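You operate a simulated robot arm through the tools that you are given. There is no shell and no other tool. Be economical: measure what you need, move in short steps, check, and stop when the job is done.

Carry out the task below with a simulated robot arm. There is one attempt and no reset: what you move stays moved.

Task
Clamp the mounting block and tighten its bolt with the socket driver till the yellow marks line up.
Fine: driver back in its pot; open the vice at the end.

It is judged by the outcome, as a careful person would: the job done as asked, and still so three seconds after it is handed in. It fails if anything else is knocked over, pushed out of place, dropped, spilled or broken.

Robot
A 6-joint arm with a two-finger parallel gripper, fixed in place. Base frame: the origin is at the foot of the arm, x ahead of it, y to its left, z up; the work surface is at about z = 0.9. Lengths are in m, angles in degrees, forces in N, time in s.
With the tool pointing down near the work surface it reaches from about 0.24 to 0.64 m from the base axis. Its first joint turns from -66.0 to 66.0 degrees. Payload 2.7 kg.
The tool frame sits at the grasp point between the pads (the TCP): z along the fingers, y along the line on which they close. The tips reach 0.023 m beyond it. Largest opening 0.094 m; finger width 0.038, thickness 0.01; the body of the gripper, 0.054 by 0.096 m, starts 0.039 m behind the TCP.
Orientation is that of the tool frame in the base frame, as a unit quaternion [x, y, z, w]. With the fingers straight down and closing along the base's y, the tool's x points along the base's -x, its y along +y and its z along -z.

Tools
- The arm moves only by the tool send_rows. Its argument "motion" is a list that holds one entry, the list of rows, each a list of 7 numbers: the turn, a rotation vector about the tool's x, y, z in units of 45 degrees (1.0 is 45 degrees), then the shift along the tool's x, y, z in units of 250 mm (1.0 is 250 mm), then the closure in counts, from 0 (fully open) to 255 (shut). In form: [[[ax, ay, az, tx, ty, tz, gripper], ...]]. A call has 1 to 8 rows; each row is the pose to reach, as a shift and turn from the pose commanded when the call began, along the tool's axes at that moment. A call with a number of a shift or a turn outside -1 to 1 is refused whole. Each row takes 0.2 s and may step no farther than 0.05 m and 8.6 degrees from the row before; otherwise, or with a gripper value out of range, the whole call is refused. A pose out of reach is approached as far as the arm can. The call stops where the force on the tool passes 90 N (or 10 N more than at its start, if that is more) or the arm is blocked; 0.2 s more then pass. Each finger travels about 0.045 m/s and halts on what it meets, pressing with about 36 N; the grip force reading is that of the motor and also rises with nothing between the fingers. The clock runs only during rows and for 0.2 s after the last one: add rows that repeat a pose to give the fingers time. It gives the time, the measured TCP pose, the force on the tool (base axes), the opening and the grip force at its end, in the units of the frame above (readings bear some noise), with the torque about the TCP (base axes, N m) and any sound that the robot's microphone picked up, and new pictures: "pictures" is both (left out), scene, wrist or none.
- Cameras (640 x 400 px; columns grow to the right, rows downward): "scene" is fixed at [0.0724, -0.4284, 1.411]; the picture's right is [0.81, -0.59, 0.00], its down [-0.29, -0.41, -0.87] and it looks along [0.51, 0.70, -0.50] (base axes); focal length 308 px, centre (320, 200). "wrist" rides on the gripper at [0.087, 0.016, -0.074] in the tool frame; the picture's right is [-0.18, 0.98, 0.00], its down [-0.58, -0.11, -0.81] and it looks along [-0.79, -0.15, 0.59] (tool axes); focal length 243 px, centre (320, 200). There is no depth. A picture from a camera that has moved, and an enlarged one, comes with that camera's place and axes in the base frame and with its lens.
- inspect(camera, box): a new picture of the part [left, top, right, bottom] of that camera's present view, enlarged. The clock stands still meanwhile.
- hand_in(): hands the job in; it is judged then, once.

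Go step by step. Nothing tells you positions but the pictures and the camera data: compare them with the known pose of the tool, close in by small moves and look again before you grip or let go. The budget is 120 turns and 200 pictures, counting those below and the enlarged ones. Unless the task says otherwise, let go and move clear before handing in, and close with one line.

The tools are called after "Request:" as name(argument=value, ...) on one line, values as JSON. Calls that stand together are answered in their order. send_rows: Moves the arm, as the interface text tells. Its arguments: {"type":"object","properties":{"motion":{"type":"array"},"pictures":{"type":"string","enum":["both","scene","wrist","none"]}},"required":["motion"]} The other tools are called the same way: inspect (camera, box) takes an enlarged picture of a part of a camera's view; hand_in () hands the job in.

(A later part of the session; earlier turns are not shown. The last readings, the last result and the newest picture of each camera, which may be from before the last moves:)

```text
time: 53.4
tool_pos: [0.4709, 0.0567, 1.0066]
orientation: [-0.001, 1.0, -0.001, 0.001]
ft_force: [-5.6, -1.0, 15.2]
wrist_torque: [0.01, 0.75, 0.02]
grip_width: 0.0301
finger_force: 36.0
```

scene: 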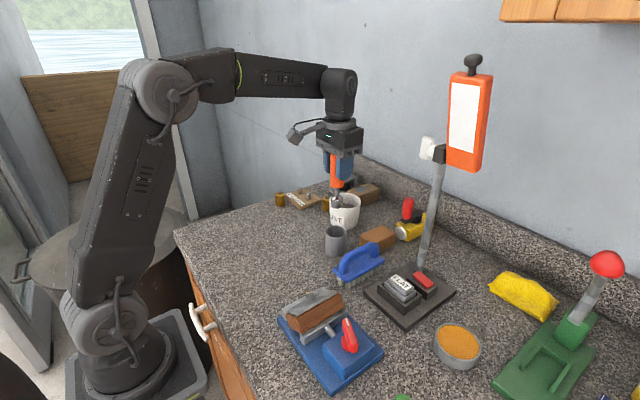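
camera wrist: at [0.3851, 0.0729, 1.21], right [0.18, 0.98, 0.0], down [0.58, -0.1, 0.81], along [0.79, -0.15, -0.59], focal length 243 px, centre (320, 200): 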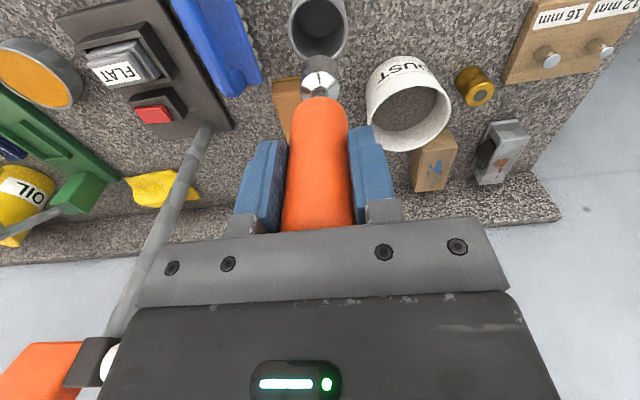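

Contact with the pot floor. Ease off, open, and rise.

Request:
send_rows(motion=[[[0, 0, 0, 0, 0, -0.006, 255], [0, 0, 0, 0, 0, -0.006, 160], [0, 0, 0, 0, 0, -0.006, 80], [0, 0, 0, 0, 0, -0.006, 50], [0, 0, 0, 0, 0, -0.1, 50], [0, 0, 0, 0, 0, -0.28, 50], [0, 0, 0, 0, 0, -0.46, 50], [0, 0, 0, 0, 0, -0.56, 20]]], pictures="scene")

Request:
inspect(camera="scene", box=[260, 270, 390, 390])

```text
time: 55.2
tool_pos: [0.4706, 0.0557, 1.1437]
orientation: [-0.001, 1.0, -0.001, 0.001]
ft_force: [-0.1, 0.9, -0.1]
wrist_torque: [0.0, 0.04, -0.01]
grip_width: 0.0869
finger_force: 0.0
```

scene: 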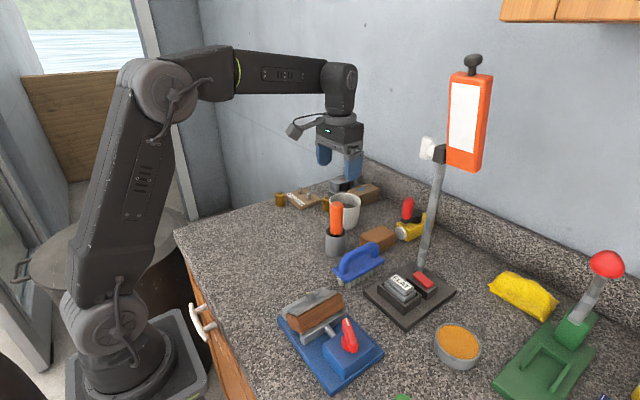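

```text
3.33 times, centred on (325, 330) of scene
camera zoom: at [0.0724, -0.4284, 1.411], right [0.81, -0.59, 0.0], down [-0.29, -0.41, -0.87], along [0.51, 0.7, -0.5], focal length 1027 px, centre (303, -233)
```

zoom: 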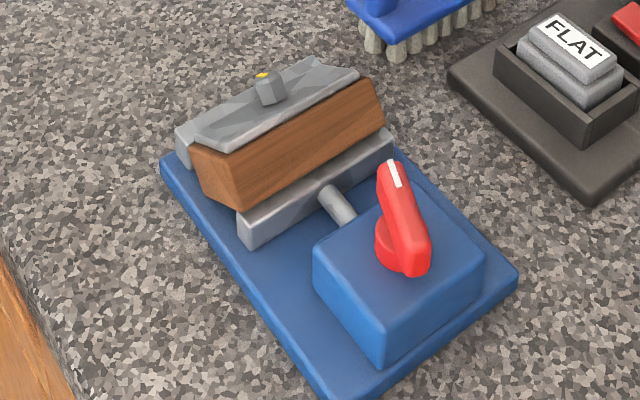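

The driver is back in its pot. The block sits cocked with one edge on the movable jaw, so I'll open the vice by turning the knob back, which should let it settle. First I'll move to the knob with the wrist turned to match the bar (≈119°).

Request:
send_rows(motion=[[[0, 0, 0.15, 0.083, -0.117, 0, 20], [0, 0, 0.3, 0.167, -0.233, 0, 20], [0, 0, 0.45, 0.25, -0.35, 0, 20], [0, 0, 0.6, 0.333, -0.467, 0, 20], [0, 0, 0.75, 0.417, -0.583, 0, 20], [0, 0, 0.9, 0.5, -0.7, 0, 20]]], pictures="none")

Request:
send_rows(motion=[[[0, 0, 0.15, -0.01, -0.06, 0, 20], [0, 0, 0.3, -0.02, -0.12, 0, 20], [0, 0, 0.45, -0.03, -0.18, 0, 20], [0, 0, 0.6, -0.042, -0.24, 0, 20], [0, 0, 0.75, -0.052, -0.3, 0, 20], [0, 0, 0.9, -0.062, -0.349, 0, 20]]], pictures="none")

Request:
send_rows(motion=[[[0, 0, 0.17, 0, 0, 0, 20], [0, 0, 0.34, 0, 0, 0, 20], [0, 0, 0.51, 0, 0, 0, 20], [0, 0, 0.68, 0, 0, 0, 20], [0, 0, 0.844, 0, 0, 0, 20]]], pictures="wrist")

```text
time: 56.6
tool_pos: [0.3461, -0.1202, 1.1434]
orientation: [0.345, 0.939, -0.001, 0.002]
ft_force: [0.1, 0.6, 0.0]
wrist_torque: [0.0, 0.01, -0.04]
grip_width: 0.0868
finger_force: 0.1
```

```text
time: 58.0
tool_pos: [0.3011, -0.1966, 1.1449]
orientation: [0.649, 0.761, 0.0, 0.0]
ft_force: [0.2, -0.9, 0.1]
wrist_torque: [0.0, 0.01, -0.03]
grip_width: 0.0867
finger_force: 0.1
```

```text
time: 59.2
tool_pos: [0.3018, -0.196, 1.1434]
orientation: [0.861, 0.508, 0.001, 0.001]
ft_force: [-0.9, 1.4, 0.0]
wrist_torque: [-0.04, 0.04, 0.0]
grip_width: 0.0868
finger_force: 0.2
camera wrist: at [0.3584, -0.1271, 1.2202], right [0.77, -0.64, 0.0], down [-0.38, -0.45, 0.81], along [-0.51, -0.62, -0.59], focal length 243 px, centre (320, 200)
```

wrist: 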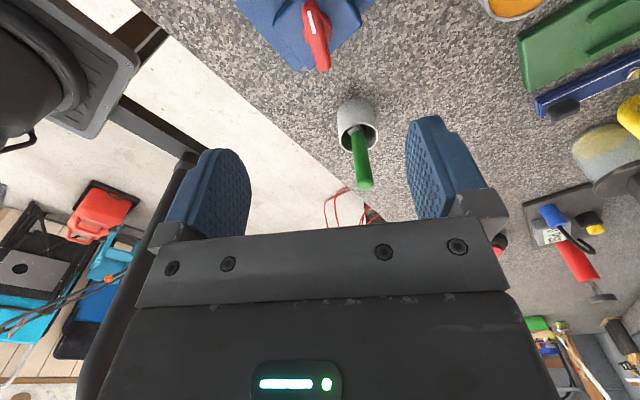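

Descending onto the knob bar and gripping.

Request:
send_rows(motion=[[[0, 0, 0, 0.004, 0, 0.18, 100], [0, 0, 0, 0.004, 0, 0.36, 120], [0, 0, 0, 0.004, 0, 0.52, 140], [0, 0, 0, 0.004, 0, 0.61, 140], [0, 0, 0, 0.004, 0, 0.61, 180], [0, 0, 0, 0.004, 0, 0.61, 255], [0, 0, 0, 0.004, 0, 0.61, 255], [0, 0, 0, 0.004, 0, 0.61, 255]]], pictures="none")

```text
time: 61.0
tool_pos: [0.301, -0.1928, 0.9918]
orientation: [0.861, 0.509, 0.0, -0.001]
ft_force: [-13.0, 11.4, -3.9]
wrist_torque: [0.13, -0.01, -0.03]
grip_width: 0.0137
finger_force: 45.3
```

Gripped on the bar. Turning counter-clockwise 43°.

Request:
send_rows(motion=[[[0, 0, -0.16, 0, 0, 0, 255], [0, 0, -0.32, 0, 0, 0, 255], [0, 0, -0.48, 0, 0, 0, 255], [0, 0, -0.64, 0, 0, 0, 255], [0, 0, -0.8, 0, 0, 0, 255], [0, 0, -0.95, 0, 0, 0, 255]]], pictures="none")

Request:
inspect(camera="scene", box=[260, 270, 390, 390])

```text
time: 62.4
tool_pos: [0.3006, -0.1933, 0.9913]
orientation: [0.615, 0.789, -0.002, -0.005]
ft_force: [-28.5, 23.7, 9.9]
wrist_torque: [0.39, -0.32, -0.11]
grip_width: 0.0138
finger_force: 45.0
```

```text
3.33 times, centred on (325, 330) of scene
camera zoom: at [0.0715, -0.4277, 1.4113], right [0.81, -0.59, 0.0], down [-0.29, -0.41, -0.87], along [0.51, 0.7, -0.5], focal length 1027 px, centre (303, -233)
```

zoom: 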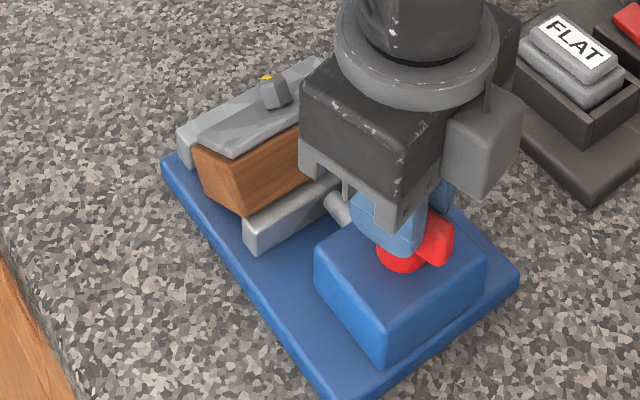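

Opening works, the jaw has moved back. Continue with a recentring.

Request:
send_rows(motion=[[[0, 0, -0.16, 0.006, -0.005, 0, 255], [0, 0, -0.32, 0.006, -0.005, 0, 255], [0, 0, -0.48, 0.006, -0.005, 0, 255], [0, 0, -0.64, 0.006, -0.005, 0, 255], [0, 0, -0.8, 0.006, -0.005, 0, 255], [0, 0, -0.95, 0.006, -0.005, 0, 255]]], pictures="none")

Request:
inspect(camera="scene", box=[260, 270, 390, 390])

```text
time: 63.8
tool_pos: [0.2979, -0.1952, 0.9918]
orientation: [0.286, 0.958, -0.001, -0.003]
ft_force: [-42.4, -9.6, 12.3]
wrist_torque: [-0.41, -0.38, -0.12]
grip_width: 0.0139
finger_force: 45.1
```

```text
3.33 times, centred on (325, 330) of scene
camera zoom: at [0.071, -0.4286, 1.411], right [0.81, -0.59, 0.0], down [-0.29, -0.41, -0.87], along [0.51, 0.7, -0.5], focal length 1027 px, centre (303, -233)
```

zoom: 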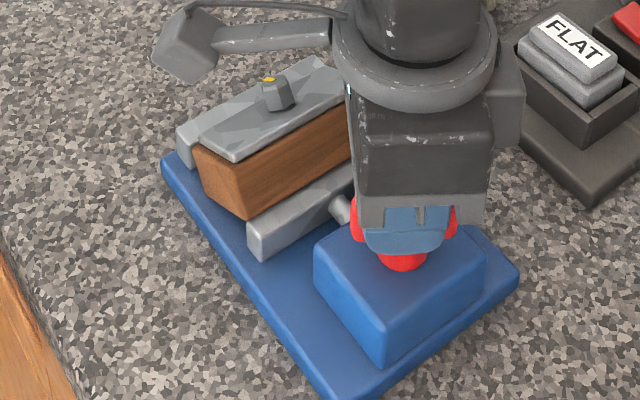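

Request:
send_rows(motion=[[[0, 0, 0, 0.009, -0.008, 0, 255], [0, 0, -0.16, 0.009, -0.008, 0, 255], [0, 0, -0.32, 0.009, -0.008, 0, 255], [0, 0, -0.48, 0.009, -0.008, 0, 255], [0, 0, -0.62, 0.009, -0.008, 0, 255], [0, 0, -0.74, 0.009, -0.008, 0, 255]]], pictures="none")

Request:
inspect(camera="scene", box=[260, 270, 390, 390])

```text
time: 65.2
tool_pos: [0.2984, -0.1956, 0.9911]
orientation: [-0.001, 1.0, -0.001, 0.001]
ft_force: [-11.9, -19.8, -12.8]
wrist_torque: [-0.11, 1.39, -0.29]
grip_width: 0.0136
finger_force: 44.8
```

```text
3.33 times, centred on (325, 330) of scene
camera zoom: at [0.0722, -0.4291, 1.4108], right [0.81, -0.59, 0.0], down [-0.29, -0.41, -0.87], along [0.51, 0.7, -0.5], focal length 1027 px, centre (303, -233)
```

zoom: 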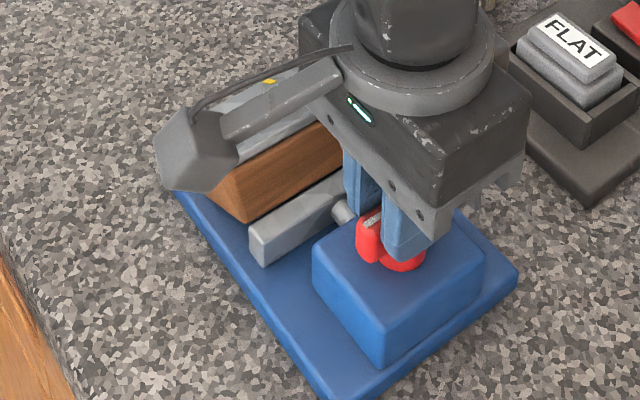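

The knob is back to its starting position. I'll release, rise and look at the block.

Request:
send_rows(motion=[[[0, 0, 0, 0, 0, 0, 150], [0, 0, 0, 0, 0, 0, 60], [0, 0, 0, 0, 0, 0, 20], [0, 0, 0, 0, 0, -0.15, 20], [0, 0, 0, 0, 0, -0.3, 20], [0, 0, 0, 0.05, 0.12, -0.42, 20], [0, 0, 0, 0.1, 0.24, -0.5, 20], [0, 0, 0, 0.15, 0.36, -0.5, 20]]], pictures="wrist")

Request:
inspect(camera="scene", box=[260, 270, 390, 390])

Request:
inspect(camera="wrist", box=[200, 0, 440, 150])

```text
time: 67.0
tool_pos: [0.2597, -0.1022, 1.1163]
orientation: [0.0, 1.0, -0.001, 0.001]
ft_force: [0.2, 0.8, -1.0]
wrist_torque: [-0.02, -0.01, 0.0]
grip_width: 0.0867
finger_force: 0.0
camera wrist: at [0.1729, -0.0858, 1.192], right [0.18, 0.98, 0.0], down [0.58, -0.11, 0.81], along [0.79, -0.15, -0.59], focal length 243 px, centre (320, 200)
```

wrist: 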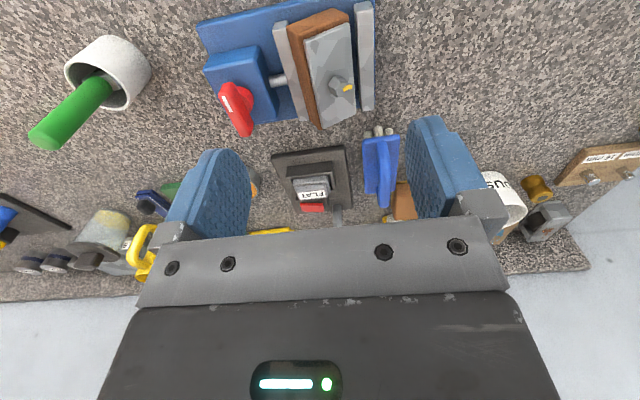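

```text
3.33 times, centred on (325, 330) of scene
camera zoom: at [0.0724, -0.4285, 1.411], right [0.81, -0.59, 0.0], down [-0.29, -0.41, -0.87], along [0.51, 0.7, -0.5], focal length 1027 px, centre (303, -233)
```

zoom: 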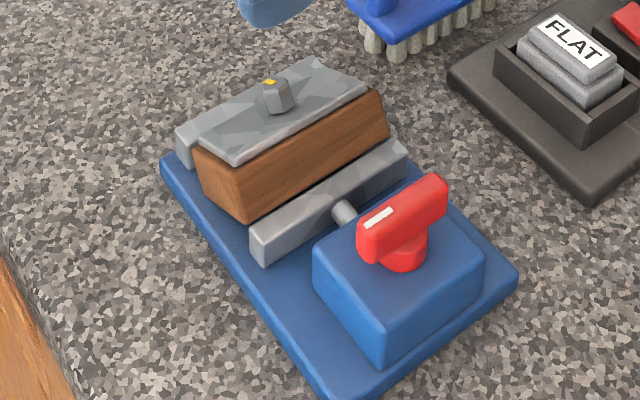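

```text
2.67 times, centred on (320, 75) of wrist
camera zoom: at [0.1729, -0.0858, 1.192], right [0.18, 0.98, 0.0], down [0.58, -0.11, 0.81], along [0.79, -0.15, -0.59], focal length 647 px, centre (320, 533)
```

zoom: 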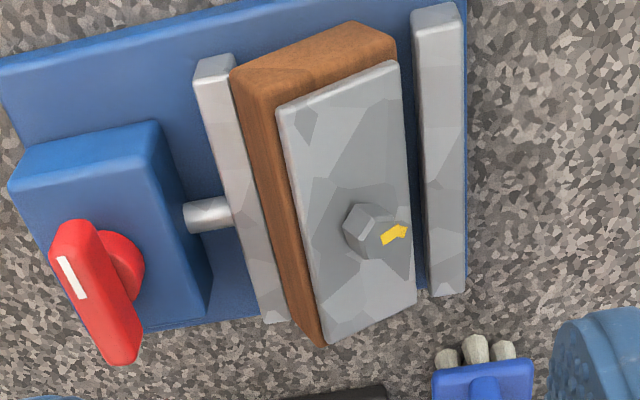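

The block is still cocked ≈24° with its edge on the movable jaw. The marks look close to aligned already, so the socket turned the bolt well. I'll roll the tool 24° to match the plate and approach along its normal.

Request:
send_rows(motion=[[[0.13, 0, 0, -0.04, 0.042, 0.086, 50], [0.27, 0, 0, -0.08, 0.085, 0.172, 50], [0.4, 0, 0, -0.12, 0.127, 0.26, 50], [0.533, 0, 0, -0.157, 0.169, 0.345, 50], [0.533, 0, 0, -0.157, 0.169, 0.345, 50]]], pictures="wrist")

Request:
inspect(camera="scene", box=[260, 240, 390, 370])

Request:
inspect(camera="wrist", box=[200, 60, 440, 220])

```text
time: 68.2
tool_pos: [0.2993, -0.0614, 1.0292]
orientation: [0.001, 0.978, -0.21, 0.001]
ft_force: [-0.1, 0.1, 0.3]
wrist_torque: [0.0, 0.03, 0.03]
grip_width: 0.0758
finger_force: 0.1
camera wrist: at [0.2138, -0.0159, 1.092], right [0.18, 0.9, -0.4], down [0.58, 0.23, 0.78], along [0.79, -0.38, -0.48], focal length 243 px, centre (320, 200)
```

wrist: 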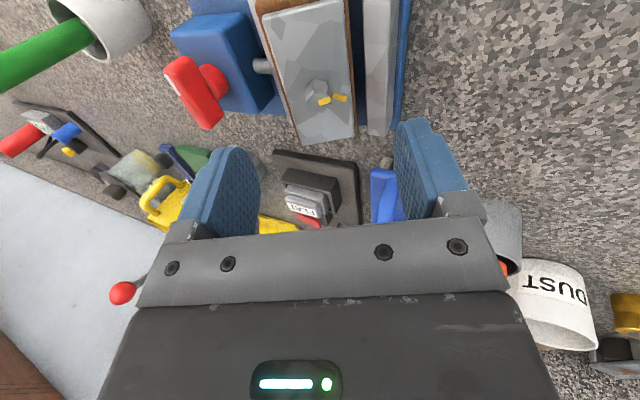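

```text
3.08 times, centred on (325, 305) of scene
camera zoom: at [0.0724, -0.4284, 1.411], right [0.81, -0.59, 0.0], down [-0.29, -0.41, -0.87], along [0.51, 0.7, -0.5], focal length 948 px, centre (305, -123)
```

zoom: 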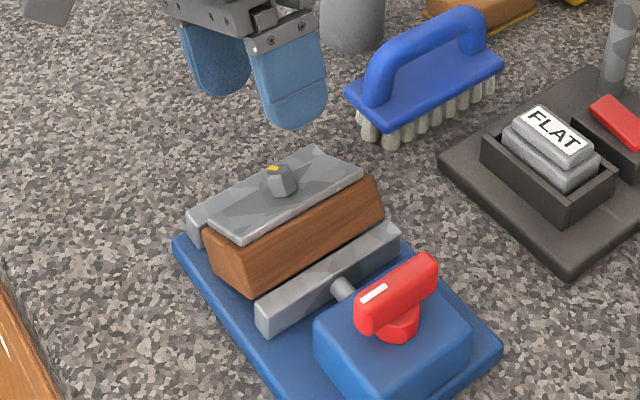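

```text
2.50 times, centred on (320, 140) of wrist
camera zoom: at [0.2138, -0.0159, 1.092], right [0.18, 0.9, -0.4], down [0.58, 0.23, 0.78], along [0.79, -0.38, -0.48], focal length 606 px, centre (320, 350)
```

zoom: 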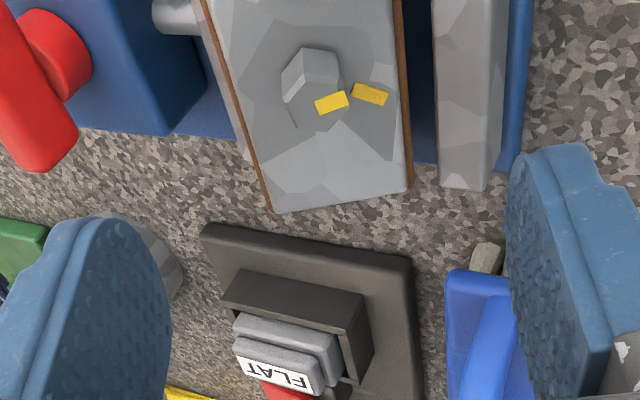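

Roll matches (equal wood margins each side). The fingers straddle the plate, so I'll advance along the tool axis 54 mm and close.

Request:
send_rows(motion=[[[0, 0, 0, 0, -0.004, 0.08, 50], [0, 0, 0, 0, -0.004, 0.15, 50], [0, 0, 0, 0, -0.004, 0.2, 50], [0, 0, 0, 0, -0.004, 0.216, 50], [0, 0, 0, 0, -0.004, 0.216, 50]]], pictures="none")

Request:
inspect(camera="scene", box=[270, 260, 370, 360])

Request:
inspect(camera="wrist", box=[180, 60, 440, 240])

```text
time: 69.4
tool_pos: [0.3008, -0.0851, 0.9806]
orientation: [0.0, 0.978, -0.209, 0.001]
ft_force: [0.2, -0.4, -0.5]
wrist_torque: [0.02, -0.01, -0.01]
grip_width: 0.0759
finger_force: 0.0
```

```text
4.00 times, centred on (320, 310) of scene
camera zoom: at [0.0724, -0.4284, 1.411], right [0.81, -0.59, 0.0], down [-0.29, -0.41, -0.87], along [0.51, 0.7, -0.5], focal length 1233 px, centre (320, -240)
```

zoom: 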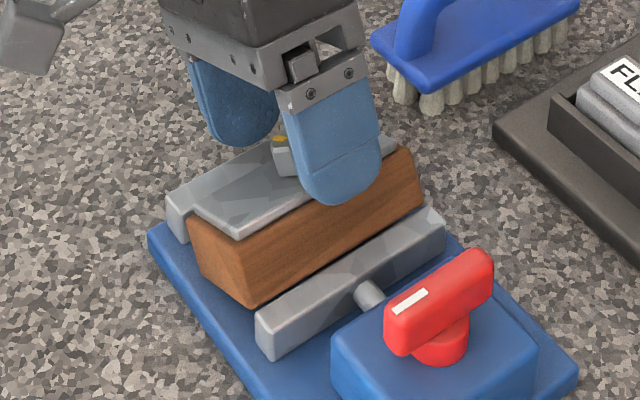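

```text
2.22 times, centred on (310, 150) of wrist
camera zoom: at [0.2142, -0.0392, 1.0427], right [0.18, 0.9, -0.4], down [0.58, 0.23, 0.78], along [0.79, -0.38, -0.48], focal length 539 px, centre (342, 311)
```

zoom: 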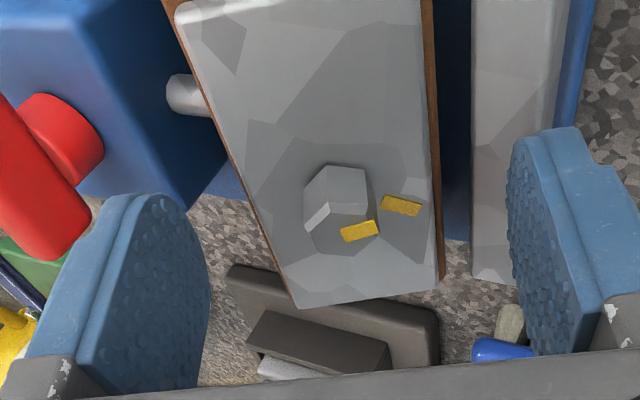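

Request:
send_rows(motion=[[[0, 0, 0, 0, 0, 0, 110], [0, 0, 0, 0, 0, 0, 150], [0, 0, 0, 0, 0, 0, 255], [0, 0, 0, 0, 0, 0, 255], [0, 0, 0, 0, 0, 0, 255]]], pictures="none")

Request:
inspect(camera="scene", box=[270, 260, 370, 360])

```text
time: 70.6
tool_pos: [0.3007, -0.0852, 0.982]
orientation: [0.0, 0.978, -0.209, 0.001]
ft_force: [-1.2, 0.9, 7.3]
wrist_torque: [-0.38, 0.12, -0.08]
grip_width: 0.0161
finger_force: 35.9
```

```text
4.00 times, centred on (320, 310) of scene
camera zoom: at [0.0723, -0.4284, 1.4111], right [0.81, -0.59, 0.0], down [-0.29, -0.41, -0.87], along [0.51, 0.7, -0.5], focal length 1233 px, centre (320, -240)
```

zoom: 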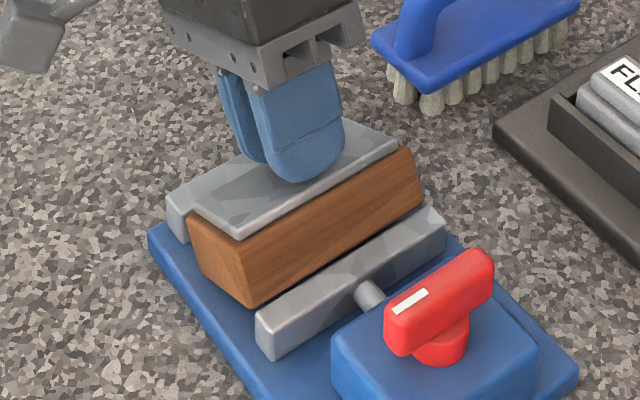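

The fingers passed above the plate and closed on the bolt head's flats (16.1 mm), which is a solid grip for lifting the light block. I'll lift straight up 30 mm and check.

Request:
send_rows(motion=[[[0, 0, 0, 0, -0.012, -0.027, 255], [0, 0, 0, 0, -0.025, -0.055, 255], [0, 0, 0, 0, -0.049, -0.11, 255], [0, 0, 0, 0, -0.065, -0.146, 255], [0, 0, 0, 0, -0.065, -0.146, 255]]], pictures="none")

Request:
inspect(camera="scene", box=[260, 250, 370, 360])

```text
time: 71.8
tool_pos: [0.3005, -0.0848, 1.0211]
orientation: [0.0, 0.978, -0.209, 0.0]
ft_force: [-0.1, -0.3, -2.6]
wrist_torque: [0.05, -0.01, -0.02]
grip_width: 0.0143
finger_force: 36.3
```

```text
3.64 times, centred on (315, 305) of scene
camera zoom: at [0.0724, -0.4284, 1.411], right [0.81, -0.59, 0.0], down [-0.29, -0.41, -0.87], along [0.51, 0.7, -0.5], focal length 1121 px, centre (338, -182)
```

zoom: 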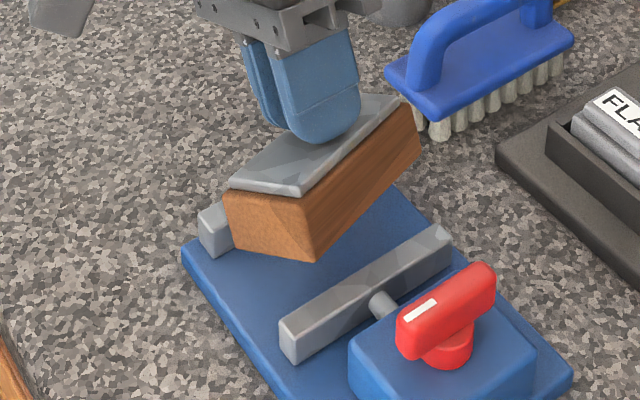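

The bolt flats squared up to the pads, so the block yawed a bit. I'll raise further, unroll to level and check the yaw.

Request:
send_rows(motion=[[[0, 0, 0, 0, -0.04, -0.09, 255], [-0.13, 0, 0, 0, -0.04, -0.09, 255], [-0.27, 0, 0, 0, -0.04, -0.09, 255], [-0.4, 0, 0, 0, -0.04, -0.09, 255], [-0.533, 0, 0, 0, -0.04, -0.09, 255], [-0.533, 0, 0, 0, -0.04, -0.09, 255]]], pictures="wrist")

Request:
inspect(camera="scene", box=[260, 230, 390, 360])

Request:
inspect(camera="wrist", box=[180, 0, 460, 240])

```text
time: 73.2
tool_pos: [0.3009, -0.086, 1.0454]
orientation: [0.0, 1.0, -0.001, 0.001]
ft_force: [-0.6, 0.5, -3.2]
wrist_torque: [0.01, 0.01, -0.04]
grip_width: 0.014
finger_force: 36.3
camera wrist: at [0.2137, -0.0692, 1.1216], right [0.18, 0.98, 0.0], down [0.58, -0.11, 0.81], along [0.79, -0.15, -0.59], focal length 243 px, centre (320, 200)
```

wrist: 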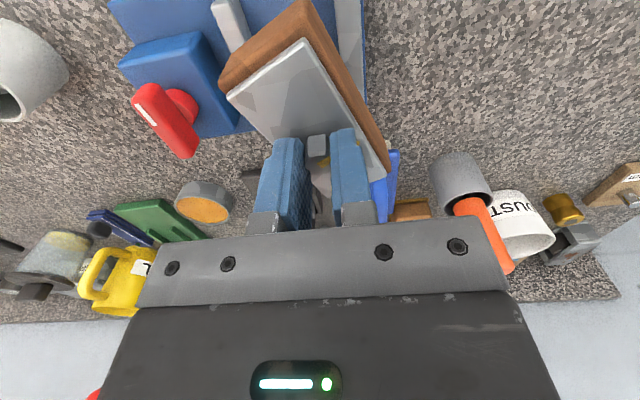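

```text
3.08 times, centred on (325, 295) of scene
camera zoom: at [0.0724, -0.4285, 1.411], right [0.81, -0.59, 0.0], down [-0.29, -0.41, -0.87], along [0.51, 0.7, -0.5], focal length 948 px, centre (305, -92)
```

zoom: 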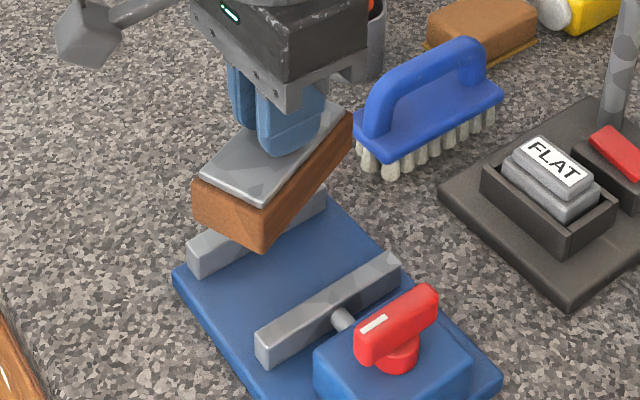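

```text
1.67 times, centred on (320, 120) of wrist
camera zoom: at [0.2137, -0.0692, 1.1216], right [0.18, 0.98, 0.0], down [0.58, -0.11, 0.81], along [0.79, -0.15, -0.59], focal length 404 px, centre (320, 333)
```

zoom: 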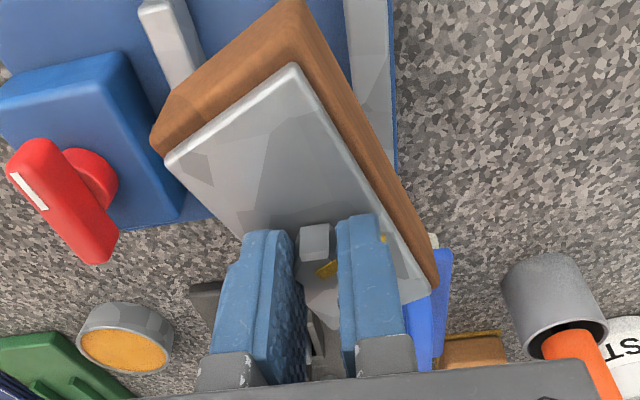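

Level, with yaw ≈21.5° counter-clockwise. I'll correct it with a clockwise turn and centre over the gap.

Request:
send_rows(motion=[[[0, 0, 0.16, 0.007, -0.02, 0, 255], [0, 0, 0.32, 0.014, -0.04, 0, 255], [0, 0, 0.478, 0.02, -0.056, 0, 255], [0, 0, 0.478, 0.02, -0.056, 0, 255]]], pictures="none")

Request:
inspect(camera="scene", box=[260, 250, 390, 360])

Request:
inspect(camera="wrist", box=[180, 0, 460, 240])

```text
time: 74.2
tool_pos: [0.2956, -0.1011, 1.0467]
orientation: [0.187, 0.982, -0.002, 0.001]
ft_force: [0.4, -0.4, -2.8]
wrist_torque: [0.01, 0.01, 0.02]
grip_width: 0.0141
finger_force: 35.9
```

```text
3.64 times, centred on (325, 305) of scene
camera zoom: at [0.0724, -0.4284, 1.411], right [0.81, -0.59, 0.0], down [-0.29, -0.41, -0.87], along [0.51, 0.7, -0.5], focal length 1121 px, centre (302, -182)
```

zoom: 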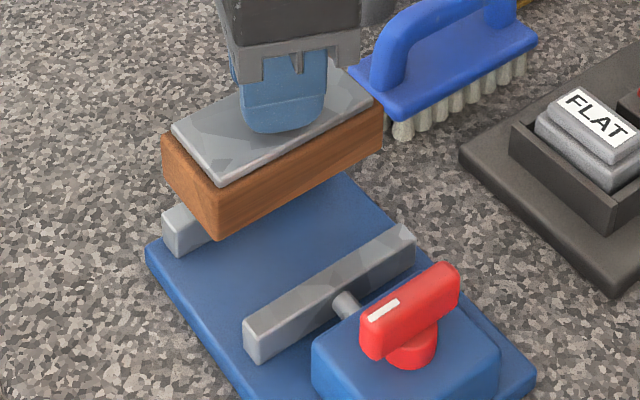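

```text
1.67 times, centred on (320, 120) of wrist
camera zoom: at [0.2204, -0.0522, 1.1219], right [0.53, 0.85, 0.0], down [0.5, -0.31, 0.81], along [0.68, -0.43, -0.59], focal length 404 px, centre (320, 333)
```

zoom: 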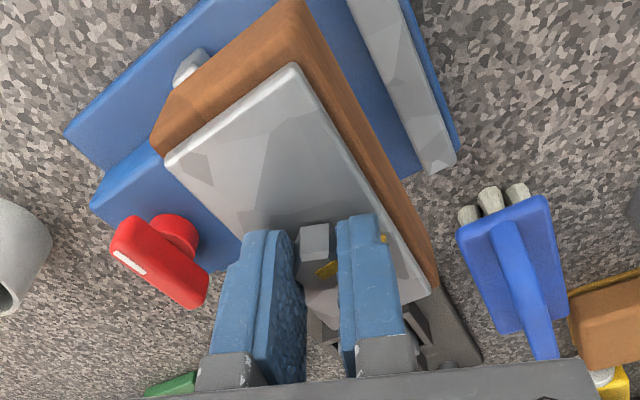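

Well aligned. Lowering until just above jaw level, then checking.

Request:
send_rows(motion=[[[0, 0, 0, 0, 0, 0.06, 255], [0, 0, 0, 0, 0, 0.12, 255], [0, 0, 0, 0, 0, 0.17, 255], [0, 0, 0, 0, 0, 0.17, 255]]], pictures="none")

Request:
inspect(camera="scene", box=[270, 270, 380, 360])

Request:
inspect(camera="wrist", box=[220, 0, 420, 150])

```text
time: 75.2
tool_pos: [0.2956, -0.0984, 1.004]
orientation: [0.187, 0.982, -0.001, 0.002]
ft_force: [-0.1, 0.3, -2.6]
wrist_torque: [-0.04, -0.03, 0.01]
grip_width: 0.0144
finger_force: 35.9
```

```text
4.44 times, centred on (325, 315) of scene
camera zoom: at [0.0724, -0.4284, 1.411], right [0.81, -0.59, 0.0], down [-0.29, -0.41, -0.87], along [0.51, 0.7, -0.5], focal length 1370 px, centre (298, -311)
```

zoom: 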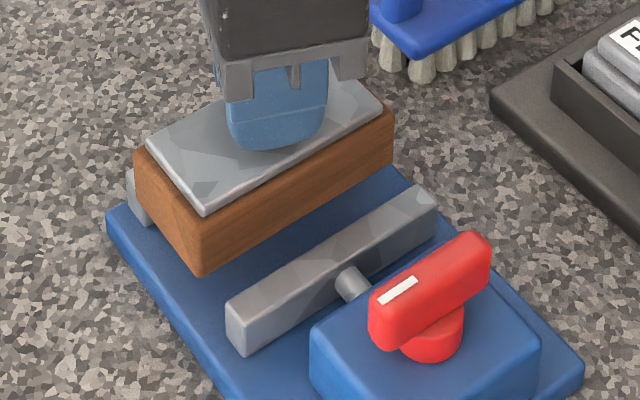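

```text
2.67 times, centred on (320, 75) of wrist
camera zoom: at [0.2213, -0.0515, 1.079], right [0.53, 0.85, 0.0], down [0.5, -0.31, 0.81], along [0.68, -0.43, -0.59], focal length 647 px, centre (320, 533)
```

zoom: 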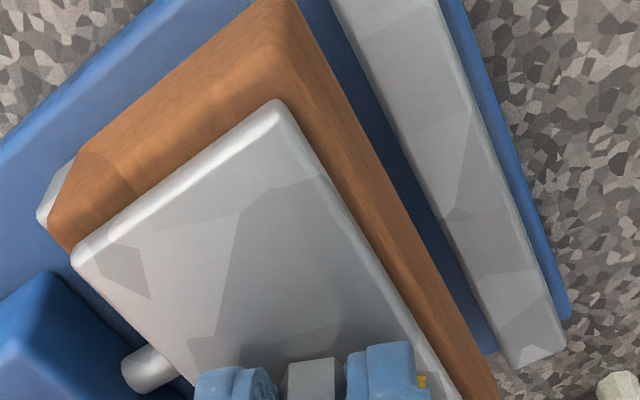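

Parallel, but ~2.5 mm closer to the fixed jaw than centre. I'll correct that and lower in.

Request:
send_rows(motion=[[[0, 0, 0, -0.0037, -0.0093, 0, 255], [0, 0, 0, -0.0037, -0.0093, 0.03, 255], [0, 0, 0, -0.0037, -0.0093, 0.06, 255], [0, 0, 0, -0.0037, -0.0093, 0.085, 255], [0, 0, 0, -0.0037, -0.0093, 0.1, 255], [0, 0, 0, -0.0037, -0.0093, 0.1, 255]]], pictures="none")

Request:
inspect(camera="scene", box=[270, 270, 380, 360])

```text
time: 76.6
tool_pos: [0.2955, -0.1025, 0.9796]
orientation: [0.187, 0.982, -0.002, 0.002]
ft_force: [-0.2, -0.3, -2.2]
wrist_torque: [0.01, 0.0, 0.0]
grip_width: 0.0142
finger_force: 36.1
```

```text
4.44 times, centred on (325, 315) of scene
camera zoom: at [0.0724, -0.4284, 1.411], right [0.81, -0.59, 0.0], down [-0.29, -0.41, -0.87], along [0.51, 0.7, -0.5], focal length 1370 px, centre (298, -311)
```

zoom: 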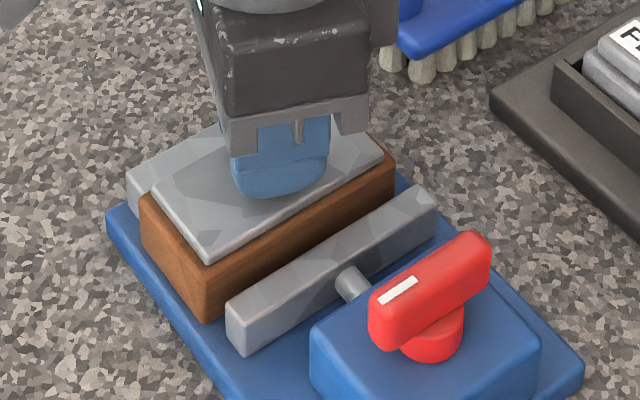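

It's going in cleanly with no contact force. A few mm more until it seats.

Request:
send_rows(motion=[[[0, 0, 0, 0, 0, 0.008, 255], [0, 0, 0, 0, 0, 0.016, 255], [0, 0, 0, 0, 0, 0.022, 255], [0, 0, 0, 0, 0, 0.022, 255]]], pictures="none")

```text
time: 77.6
tool_pos: [0.2964, -0.1005, 0.9755]
orientation: [0.186, 0.982, -0.002, 0.004]
ft_force: [-0.5, 2.4, 23.3]
wrist_torque: [0.05, 0.0, 0.01]
grip_width: 0.0145
finger_force: 35.6
```

Seated. Release, rise, and go to the knob again with yaw back to 0.

Request:
send_rows(motion=[[[0, 0, 0, 0, 0, -0.01, 255], [0, 0, 0, 0, 0, -0.01, 190], [0, 0, 0, 0, 0, -0.01, 150], [0, 0, 0, 0, 0, -0.01, 140], [0, 0, 0, 0, 0, -0.1, 140], [0, 0, 0, 0, 0, -0.26, 140], [0, 0, 0, 0, 0, -0.4, 100]]], pictures="none")

Request:
send_rows(motion=[[[0, 0, -0.16, 0, 0, 0, 60], [0, 0, -0.32, 0, 0, 0, 60], [0, 0, -0.478, 0, 0, 0, 60]]], pictures="none")

Request:
inspect(camera="scene", box=[270, 270, 380, 360])

Request:
inspect(camera="wrist", box=[200, 0, 440, 180])

```text
time: 79.2
tool_pos: [0.2949, -0.1012, 1.0745]
orientation: [0.187, 0.982, -0.001, 0.001]
ft_force: [0.5, -0.9, -0.3]
wrist_torque: [-0.02, 0.01, 0.0]
grip_width: 0.0572
finger_force: 0.1
```

```text
time: 80.0
tool_pos: [0.2948, -0.101, 1.0739]
orientation: [-0.001, 1.0, -0.001, 0.001]
ft_force: [0.1, -0.2, -0.4]
wrist_torque: [0.05, 0.02, 0.01]
grip_width: 0.0719
finger_force: 0.1
```

```text
4.44 times, centred on (325, 315) of scene
camera zoom: at [0.0724, -0.4284, 1.411], right [0.81, -0.59, 0.0], down [-0.29, -0.41, -0.87], along [0.51, 0.7, -0.5], focal length 1370 px, centre (298, -311)
```

zoom: 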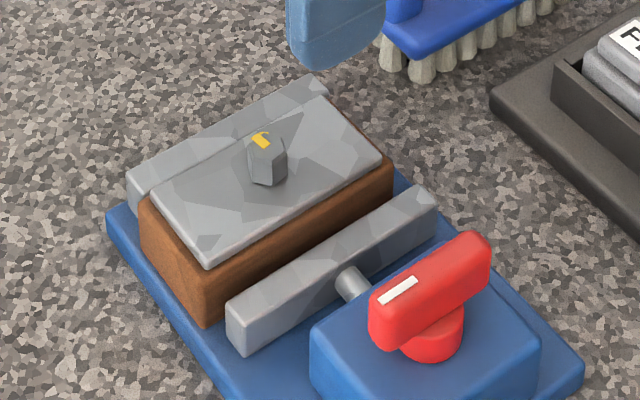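

```text
2.22 times, centred on (320, 90) of wrist
camera zoom: at [0.2089, -0.085, 1.1493], right [0.18, 0.98, 0.0], down [0.58, -0.11, 0.81], along [0.79, -0.15, -0.59], focal length 539 px, centre (320, 444)
```

zoom: 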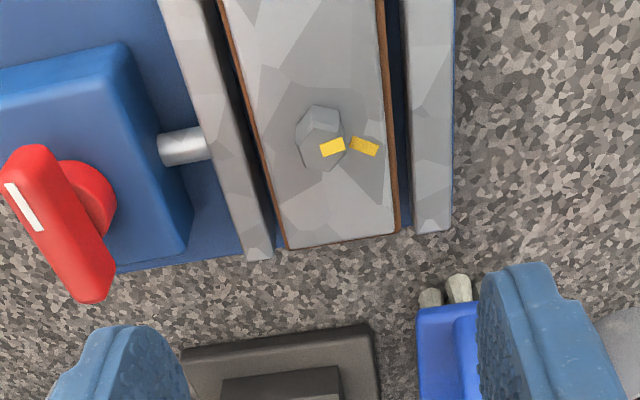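

The block is flat in the vice. Measured: the bolt mark is about 33° short of the plate mark. Now I'll grip the knob and close the vice, this time without backing off.

Request:
send_rows(motion=[[[0, 0, 0, -0.01, -0.18, 0, 100], [0, 0, 0, -0.02, -0.37, 0, 120], [0, 0, 0, -0.02, -0.378, 0.16, 140], [0, 0, 0, -0.02, -0.378, 0.33, 150], [0, 0, 0, -0.02, -0.378, 0.33, 150], [0, 0, 0, -0.02, -0.378, 0.33, 255], [0, 0, 0, -0.02, -0.378, 0.33, 255], [0, 0, 0, -0.02, -0.378, 0.33, 255]]], pictures="none")

Request:
send_rows(motion=[[[0, 0, 0.16, 0, 0, 0, 255], [0, 0, 0.32, 0, 0, 0, 255], [0, 0, 0.48, 0, 0, 0, 255], [0, 0, 0.64, 0, 0, 0, 255], [0, 0, 0.8, 0, 0, 0, 255], [0, 0, 0.95, 0, 0, 0, 255]]], pictures="none")

```text
time: 81.8
tool_pos: [0.3029, -0.1958, 0.9896]
orientation: [0.0, 1.0, 0.0, 0.001]
ft_force: [3.0, 23.2, 0.9]
wrist_torque: [0.27, -0.47, -0.03]
grip_width: 0.0138
finger_force: 45.5
```

```text
time: 83.2
tool_pos: [0.301, -0.1962, 0.9909]
orientation: [0.366, 0.931, 0.0, 0.002]
ft_force: [16.9, 4.8, -30.3]
wrist_torque: [0.07, -0.25, 0.01]
grip_width: 0.0139
finger_force: 45.1
```

Request:
send_rows(motion=[[[0, 0, 0.16, -0.002, 0.004, 0.004, 255], [0, 0, 0.32, -0.002, 0.004, 0.004, 255], [0, 0, 0.48, -0.002, 0.004, 0.004, 255], [0, 0, 0.64, -0.002, 0.004, 0.004, 255], [0, 0, 0.8, -0.002, 0.004, 0.004, 255], [0, 0, 0.95, -0.002, 0.004, 0.004, 255]]], pictures="none")

Request:
send_rows(motion=[[[0, 0, 0.16, 0, 0, 0, 255], [0, 0, 0.32, 0, 0, 0, 255], [0, 0, 0.48, 0, 0, 0, 255], [0, 0, 0.6, 0, 0, 0, 255]]], pictures="none")

Request:
inspect(camera="scene", box=[270, 270, 380, 360])

```text
time: 84.6
tool_pos: [0.2998, -0.1971, 0.9907]
orientation: [0.68, 0.733, -0.001, 0.001]
ft_force: [-24.9, -7.7, 19.1]
wrist_torque: [-0.34, 0.37, 0.05]
grip_width: 0.0138
finger_force: 44.9
```

```text
time: 85.6
tool_pos: [0.2993, -0.1962, 0.9912]
orientation: [0.832, 0.554, -0.001, 0.001]
ft_force: [-27.1, -13.6, 18.7]
wrist_torque: [-0.11, 0.34, 0.05]
grip_width: 0.014
finger_force: 45.4
```

```text
4.44 times, centred on (325, 315) of scene
camera zoom: at [0.0714, -0.4287, 1.411], right [0.81, -0.59, 0.0], down [-0.29, -0.41, -0.87], along [0.51, 0.7, -0.5], focal length 1370 px, centre (298, -311)
```

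zoom: 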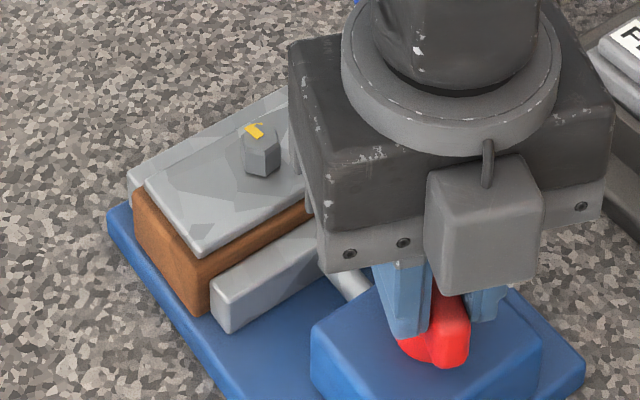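

Jaw in contact with the block. Continue in smaller increments, watching torque.

Request:
send_rows(motion=[[[0, 0, 0.1, 0.0, -0.004, 0, 255], [0, 0, 0.2, 0.0, -0.004, 0, 255], [0, 0, 0.2, 0.0, -0.004, 0, 255]]], pictures="none")

Request:
send_rows(motion=[[[0, 0, 0.1, 0.0, 0, 0, 255], [0, 0, 0.2, 0.0, 0, 0, 255], [0, 0, 0.2, 0.0, 0, 0, 255]]], pictures="none")

```text
time: 86.4
tool_pos: [0.2999, -0.1957, 0.9904]
orientation: [0.872, 0.489, 0.0, 0.001]
ft_force: [-19.8, -14.5, 10.8]
wrist_torque: [-0.31, 0.53, 0.53]
grip_width: 0.0139
finger_force: 44.6
```

```text
time: 87.2
tool_pos: [0.2994, -0.1954, 0.9894]
orientation: [0.907, 0.421, -0.001, 0.003]
ft_force: [-22.2, -12.7, 16.1]
wrist_torque: [-0.1, 0.43, 1.72]
grip_width: 0.0143
finger_force: 45.1
```

Torque is building (1.7 N m) with a firm grip. One more increment.

Request:
send_rows(motion=[[[0, 0, 0.1, 0.0, 0, 0, 255], [0, 0, 0.2, 0.0, 0, 0, 255], [0, 0, 0.2, 0.0, 0, 0, 255]]], pictures="none")

Request:
inspect(camera="scene", box=[290, 270, 400, 390])

```text
time: 88.0
tool_pos: [0.3008, -0.1958, 0.9903]
orientation: [0.937, 0.349, 0.001, 0.001]
ft_force: [-4.7, -1.7, 2.8]
wrist_torque: [-1.01, 1.05, 1.93]
grip_width: 0.0192
finger_force: 44.9
```

```text
3.33 times, centred on (345, 330) of scene
camera zoom: at [0.0723, -0.4284, 1.411], right [0.81, -0.59, 0.0], down [-0.29, -0.41, -0.87], along [0.51, 0.7, -0.5], focal length 1027 px, centre (237, -233)
```

zoom: 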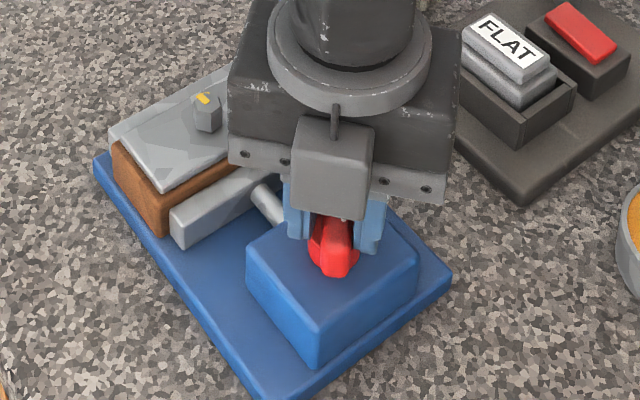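

The grip is now twisting on a stalled bar, so it's tight. Opening without turning back, then rise.

Request:
send_rows(motion=[[[0, 0, 0, 0, 0, 0, 150], [0, 0, 0, 0, 0, 0, 60], [0, 0, 0, 0, 0, 0, 30], [0, 0, 0, 0, 0, -0.15, 30], [0, 0, 0, 0, 0, -0.33, 30], [0, 0, 0, 0, 0, -0.5, 30]]], pictures="none")

Request:
inspect(camera="scene", box=[270, 270, 390, 390])

```text
time: 89.4
tool_pos: [0.2989, -0.1952, 1.1135]
orientation: [0.938, 0.346, 0.001, 0.001]
ft_force: [-0.6, -0.4, 0.7]
wrist_torque: [0.0, -0.02, 0.02]
grip_width: 0.0829
finger_force: 0.0
```

```text
3.33 times, centred on (330, 330) of scene
camera zoom: at [0.0724, -0.4284, 1.411], right [0.81, -0.59, 0.0], down [-0.29, -0.41, -0.87], along [0.51, 0.7, -0.5], focal length 1027 px, centre (287, -233)
```

zoom: 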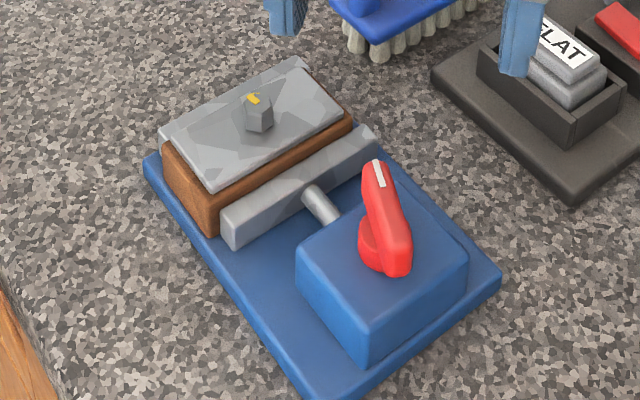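

The vice is clamped as before with the block flat. Last time it was pulled out by a jammed socket, so this time I'll withdraw gently. Now back to the driver, unwinding the wrist.

Request:
send_rows(motion=[[[0, 0, -0.16, 0.102, -0.027, -0.12, 30], [0, 0, -0.32, 0.204, -0.054, -0.12, 30], [0, 0, -0.48, 0.306, -0.081, -0.12, 30], [0, 0, -0.64, 0.408, -0.108, -0.12, 30], [0, 0, -0.8, 0.51, -0.135, -0.12, 30], [0, 0, -0.95, 0.611, -0.162, -0.12, 30]]], pictures="none")

Request:
send_rows(motion=[[[0, 0, -0.16, 0.087, 0.045, 0, 30], [0, 0, -0.32, 0.173, 0.09, 0, 30], [0, 0, -0.48, 0.26, 0.135, 0, 30], [0, 0, -0.64, 0.347, 0.18, 0, 30], [0, 0, -0.8, 0.433, 0.226, 0, 30], [0, 0, -0.95, 0.52, 0.271, 0, 30]]], pictures="none")

Request:
send_rows(motion=[[[0, 0, -0.16, 0, 0, 0, 50], [0, 0, -0.32, 0, 0, 0, 50], [0, 0, -0.48, 0, 0, 0, 50], [0, 0, -0.64, 0, 0, 0, 50], [0, 0, -0.8, 0, 0, 0, 50], [0, 0, -0.95, 0, 0, 0, 50]]], pictures="none")

Request:
send_rows(motion=[[[0, 0, -0.13, 0, 0, 0, 60], [0, 0, -0.25, 0, 0, 0, 60], [0, 0, -0.25, 0, 0, 0, 60]]], pictures="wrist")

```text
time: 90.8
tool_pos: [0.391, -0.0655, 1.1445]
orientation: [0.746, 0.666, 0.0, 0.001]
ft_force: [-0.6, 0.0, 0.1]
wrist_torque: [0.03, -0.01, 0.01]
grip_width: 0.0829
finger_force: 0.2
```

```text
time: 92.2
tool_pos: [0.4737, 0.0549, 1.1452]
orientation: [0.453, 0.892, 0.0, 0.003]
ft_force: [-0.2, 0.2, -0.4]
wrist_torque: [0.01, -0.01, 0.01]
grip_width: 0.0827
finger_force: 0.0
```

```text
time: 93.6
tool_pos: [0.4736, 0.056, 1.1447]
orientation: [0.096, 0.995, -0.001, 0.001]
ft_force: [-1.4, 1.6, -0.2]
wrist_torque: [0.04, -0.03, 0.02]
grip_width: 0.0755
finger_force: 0.0
```

```text
time: 94.4
tool_pos: [0.4721, 0.0565, 1.1459]
orientation: [-0.001, 1.0, 0.0, 0.001]
ft_force: [0.1, -0.3, 0.4]
wrist_torque: [0.02, 0.03, -0.04]
grip_width: 0.0719
finger_force: 0.1
camera wrist: at [0.3859, 0.0726, 1.2203], right [0.18, 0.98, 0.0], down [0.58, -0.11, 0.81], along [0.79, -0.15, -0.59], focal length 243 px, centre (320, 200)
```

wrist: 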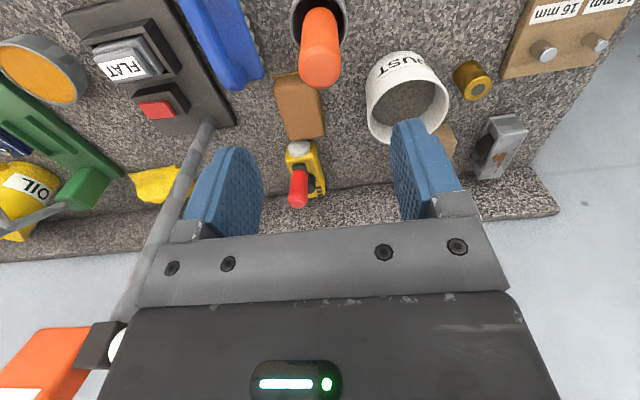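

Driver is where I left it. Descend and grip at the same height.

Request:
send_rows(motion=[[[0, 0, 0, 0.004, 0, 0.17, 60], [0, 0, 0, 0.004, 0, 0.34, 60], [0, 0, 0, 0.004, 0, 0.48, 60], [0, 0, 0, 0.004, 0, 0.556, 60], [0, 0, 0, 0.004, 0, 0.556, 150], [0, 0, 0, 0.004, 0, 0.556, 255], [0, 0, 0, 0.004, 0, 0.556, 255], [0, 0, 0, 0.004, 0, 0.556, 255]]], pictures="none")

Request:
send_rows(motion=[[[0, 0, 0, 0, 0, -0.08, 255], [0, 0, 0, 0, 0, -0.16, 255], [0, 0, 0, 0, 0, -0.24, 255], [0, 0, 0, 0, 0, -0.32, 255], [0, 0, 0, 0, 0, -0.4, 255], [0, 0, 0, 0, 0, -0.48, 255]]], pictures="none")

Request:
inspect(camera="scene", box=[280, 130, 400, 270])

```text
time: 96.2
tool_pos: [0.4706, 0.0565, 1.0043]
orientation: [0.0, 1.0, -0.002, 0.001]
ft_force: [-0.2, 0.0, 0.3]
wrist_torque: [-0.01, 0.0, 0.03]
grip_width: 0.0302
finger_force: 36.2
```

```text
time: 97.6
tool_pos: [0.4715, 0.0583, 1.1267]
orientation: [0.001, 1.0, -0.001, 0.001]
ft_force: [1.1, 0.2, -0.7]
wrist_torque: [-0.03, 0.0, 0.01]
grip_width: 0.0301
finger_force: 35.8
```

```text
2.86 times, centred on (340, 200) of scene
camera zoom: at [0.0724, -0.4284, 1.411], right [0.81, -0.59, 0.0], down [-0.29, -0.41, -0.87], along [0.51, 0.7, -0.5], focal length 880 px, centre (263, 200)
```

zoom: 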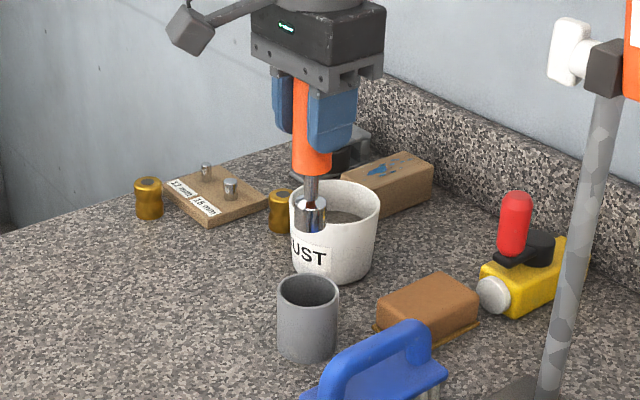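

Carry it to the bolt, turning the tool to +24° so the hex matches the bolt's current angle.

Request:
send_rows(motion=[[[0, 0, 0.09, 0.117, -0.102, 0, 255], [0, 0, 0.18, 0.234, -0.204, 0, 255], [0, 0, 0.27, 0.351, -0.306, 0, 255], [0, 0, 0.36, 0.468, -0.408, 0, 255], [0, 0, 0.45, 0.585, -0.51, 0, 255], [0, 0, 0.533, 0.702, -0.612, 0, 255], [0, 0, 0.533, 0.702, -0.612, 0.1, 255], [0, 0, 0.533, 0.702, -0.612, 0.1, 255]]], pictures="none")

Request:
inspect(camera="wrist", box=[260, 0, 380, 90])

Request:
inspect(camera="scene", box=[280, 260, 350, 330])

```text
time: 99.4
tool_pos: [0.2943, -0.0974, 1.1]
orientation: [0.208, 0.978, -0.002, 0.002]
ft_force: [0.1, 0.0, -1.1]
wrist_torque: [-0.01, 0.0, 0.01]
grip_width: 0.0301
finger_force: 35.5
```

```text
4.44 times, centred on (320, 45) of wrist
camera zoom: at [0.2226, -0.0471, 1.1751], right [0.57, 0.82, 0.0], down [0.48, -0.33, 0.81], along [0.66, -0.46, -0.59], focal length 1078 px, centre (320, 889)
```

zoom: 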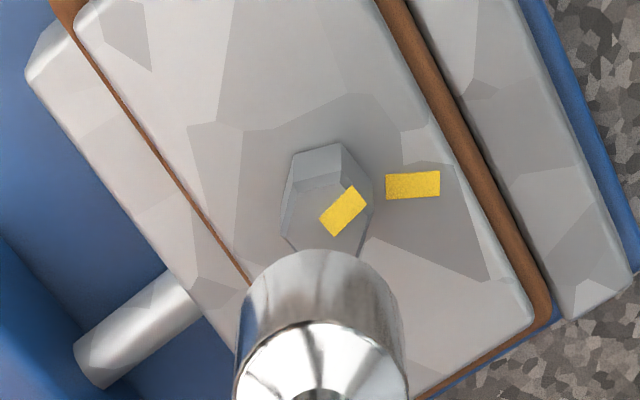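

```text
5.71 times, centred on (315, 295) of scene
camera zoom: at [0.0724, -0.4284, 1.411], right [0.81, -0.59, 0.0], down [-0.29, -0.41, -0.87], along [0.51, 0.7, -0.5], focal length 1761 px, centre (349, -343)
```

zoom: 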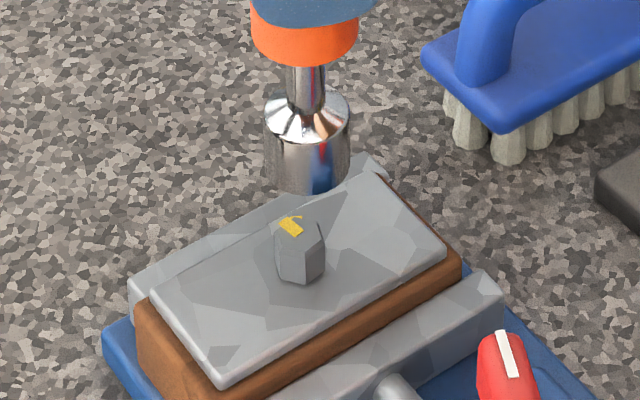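

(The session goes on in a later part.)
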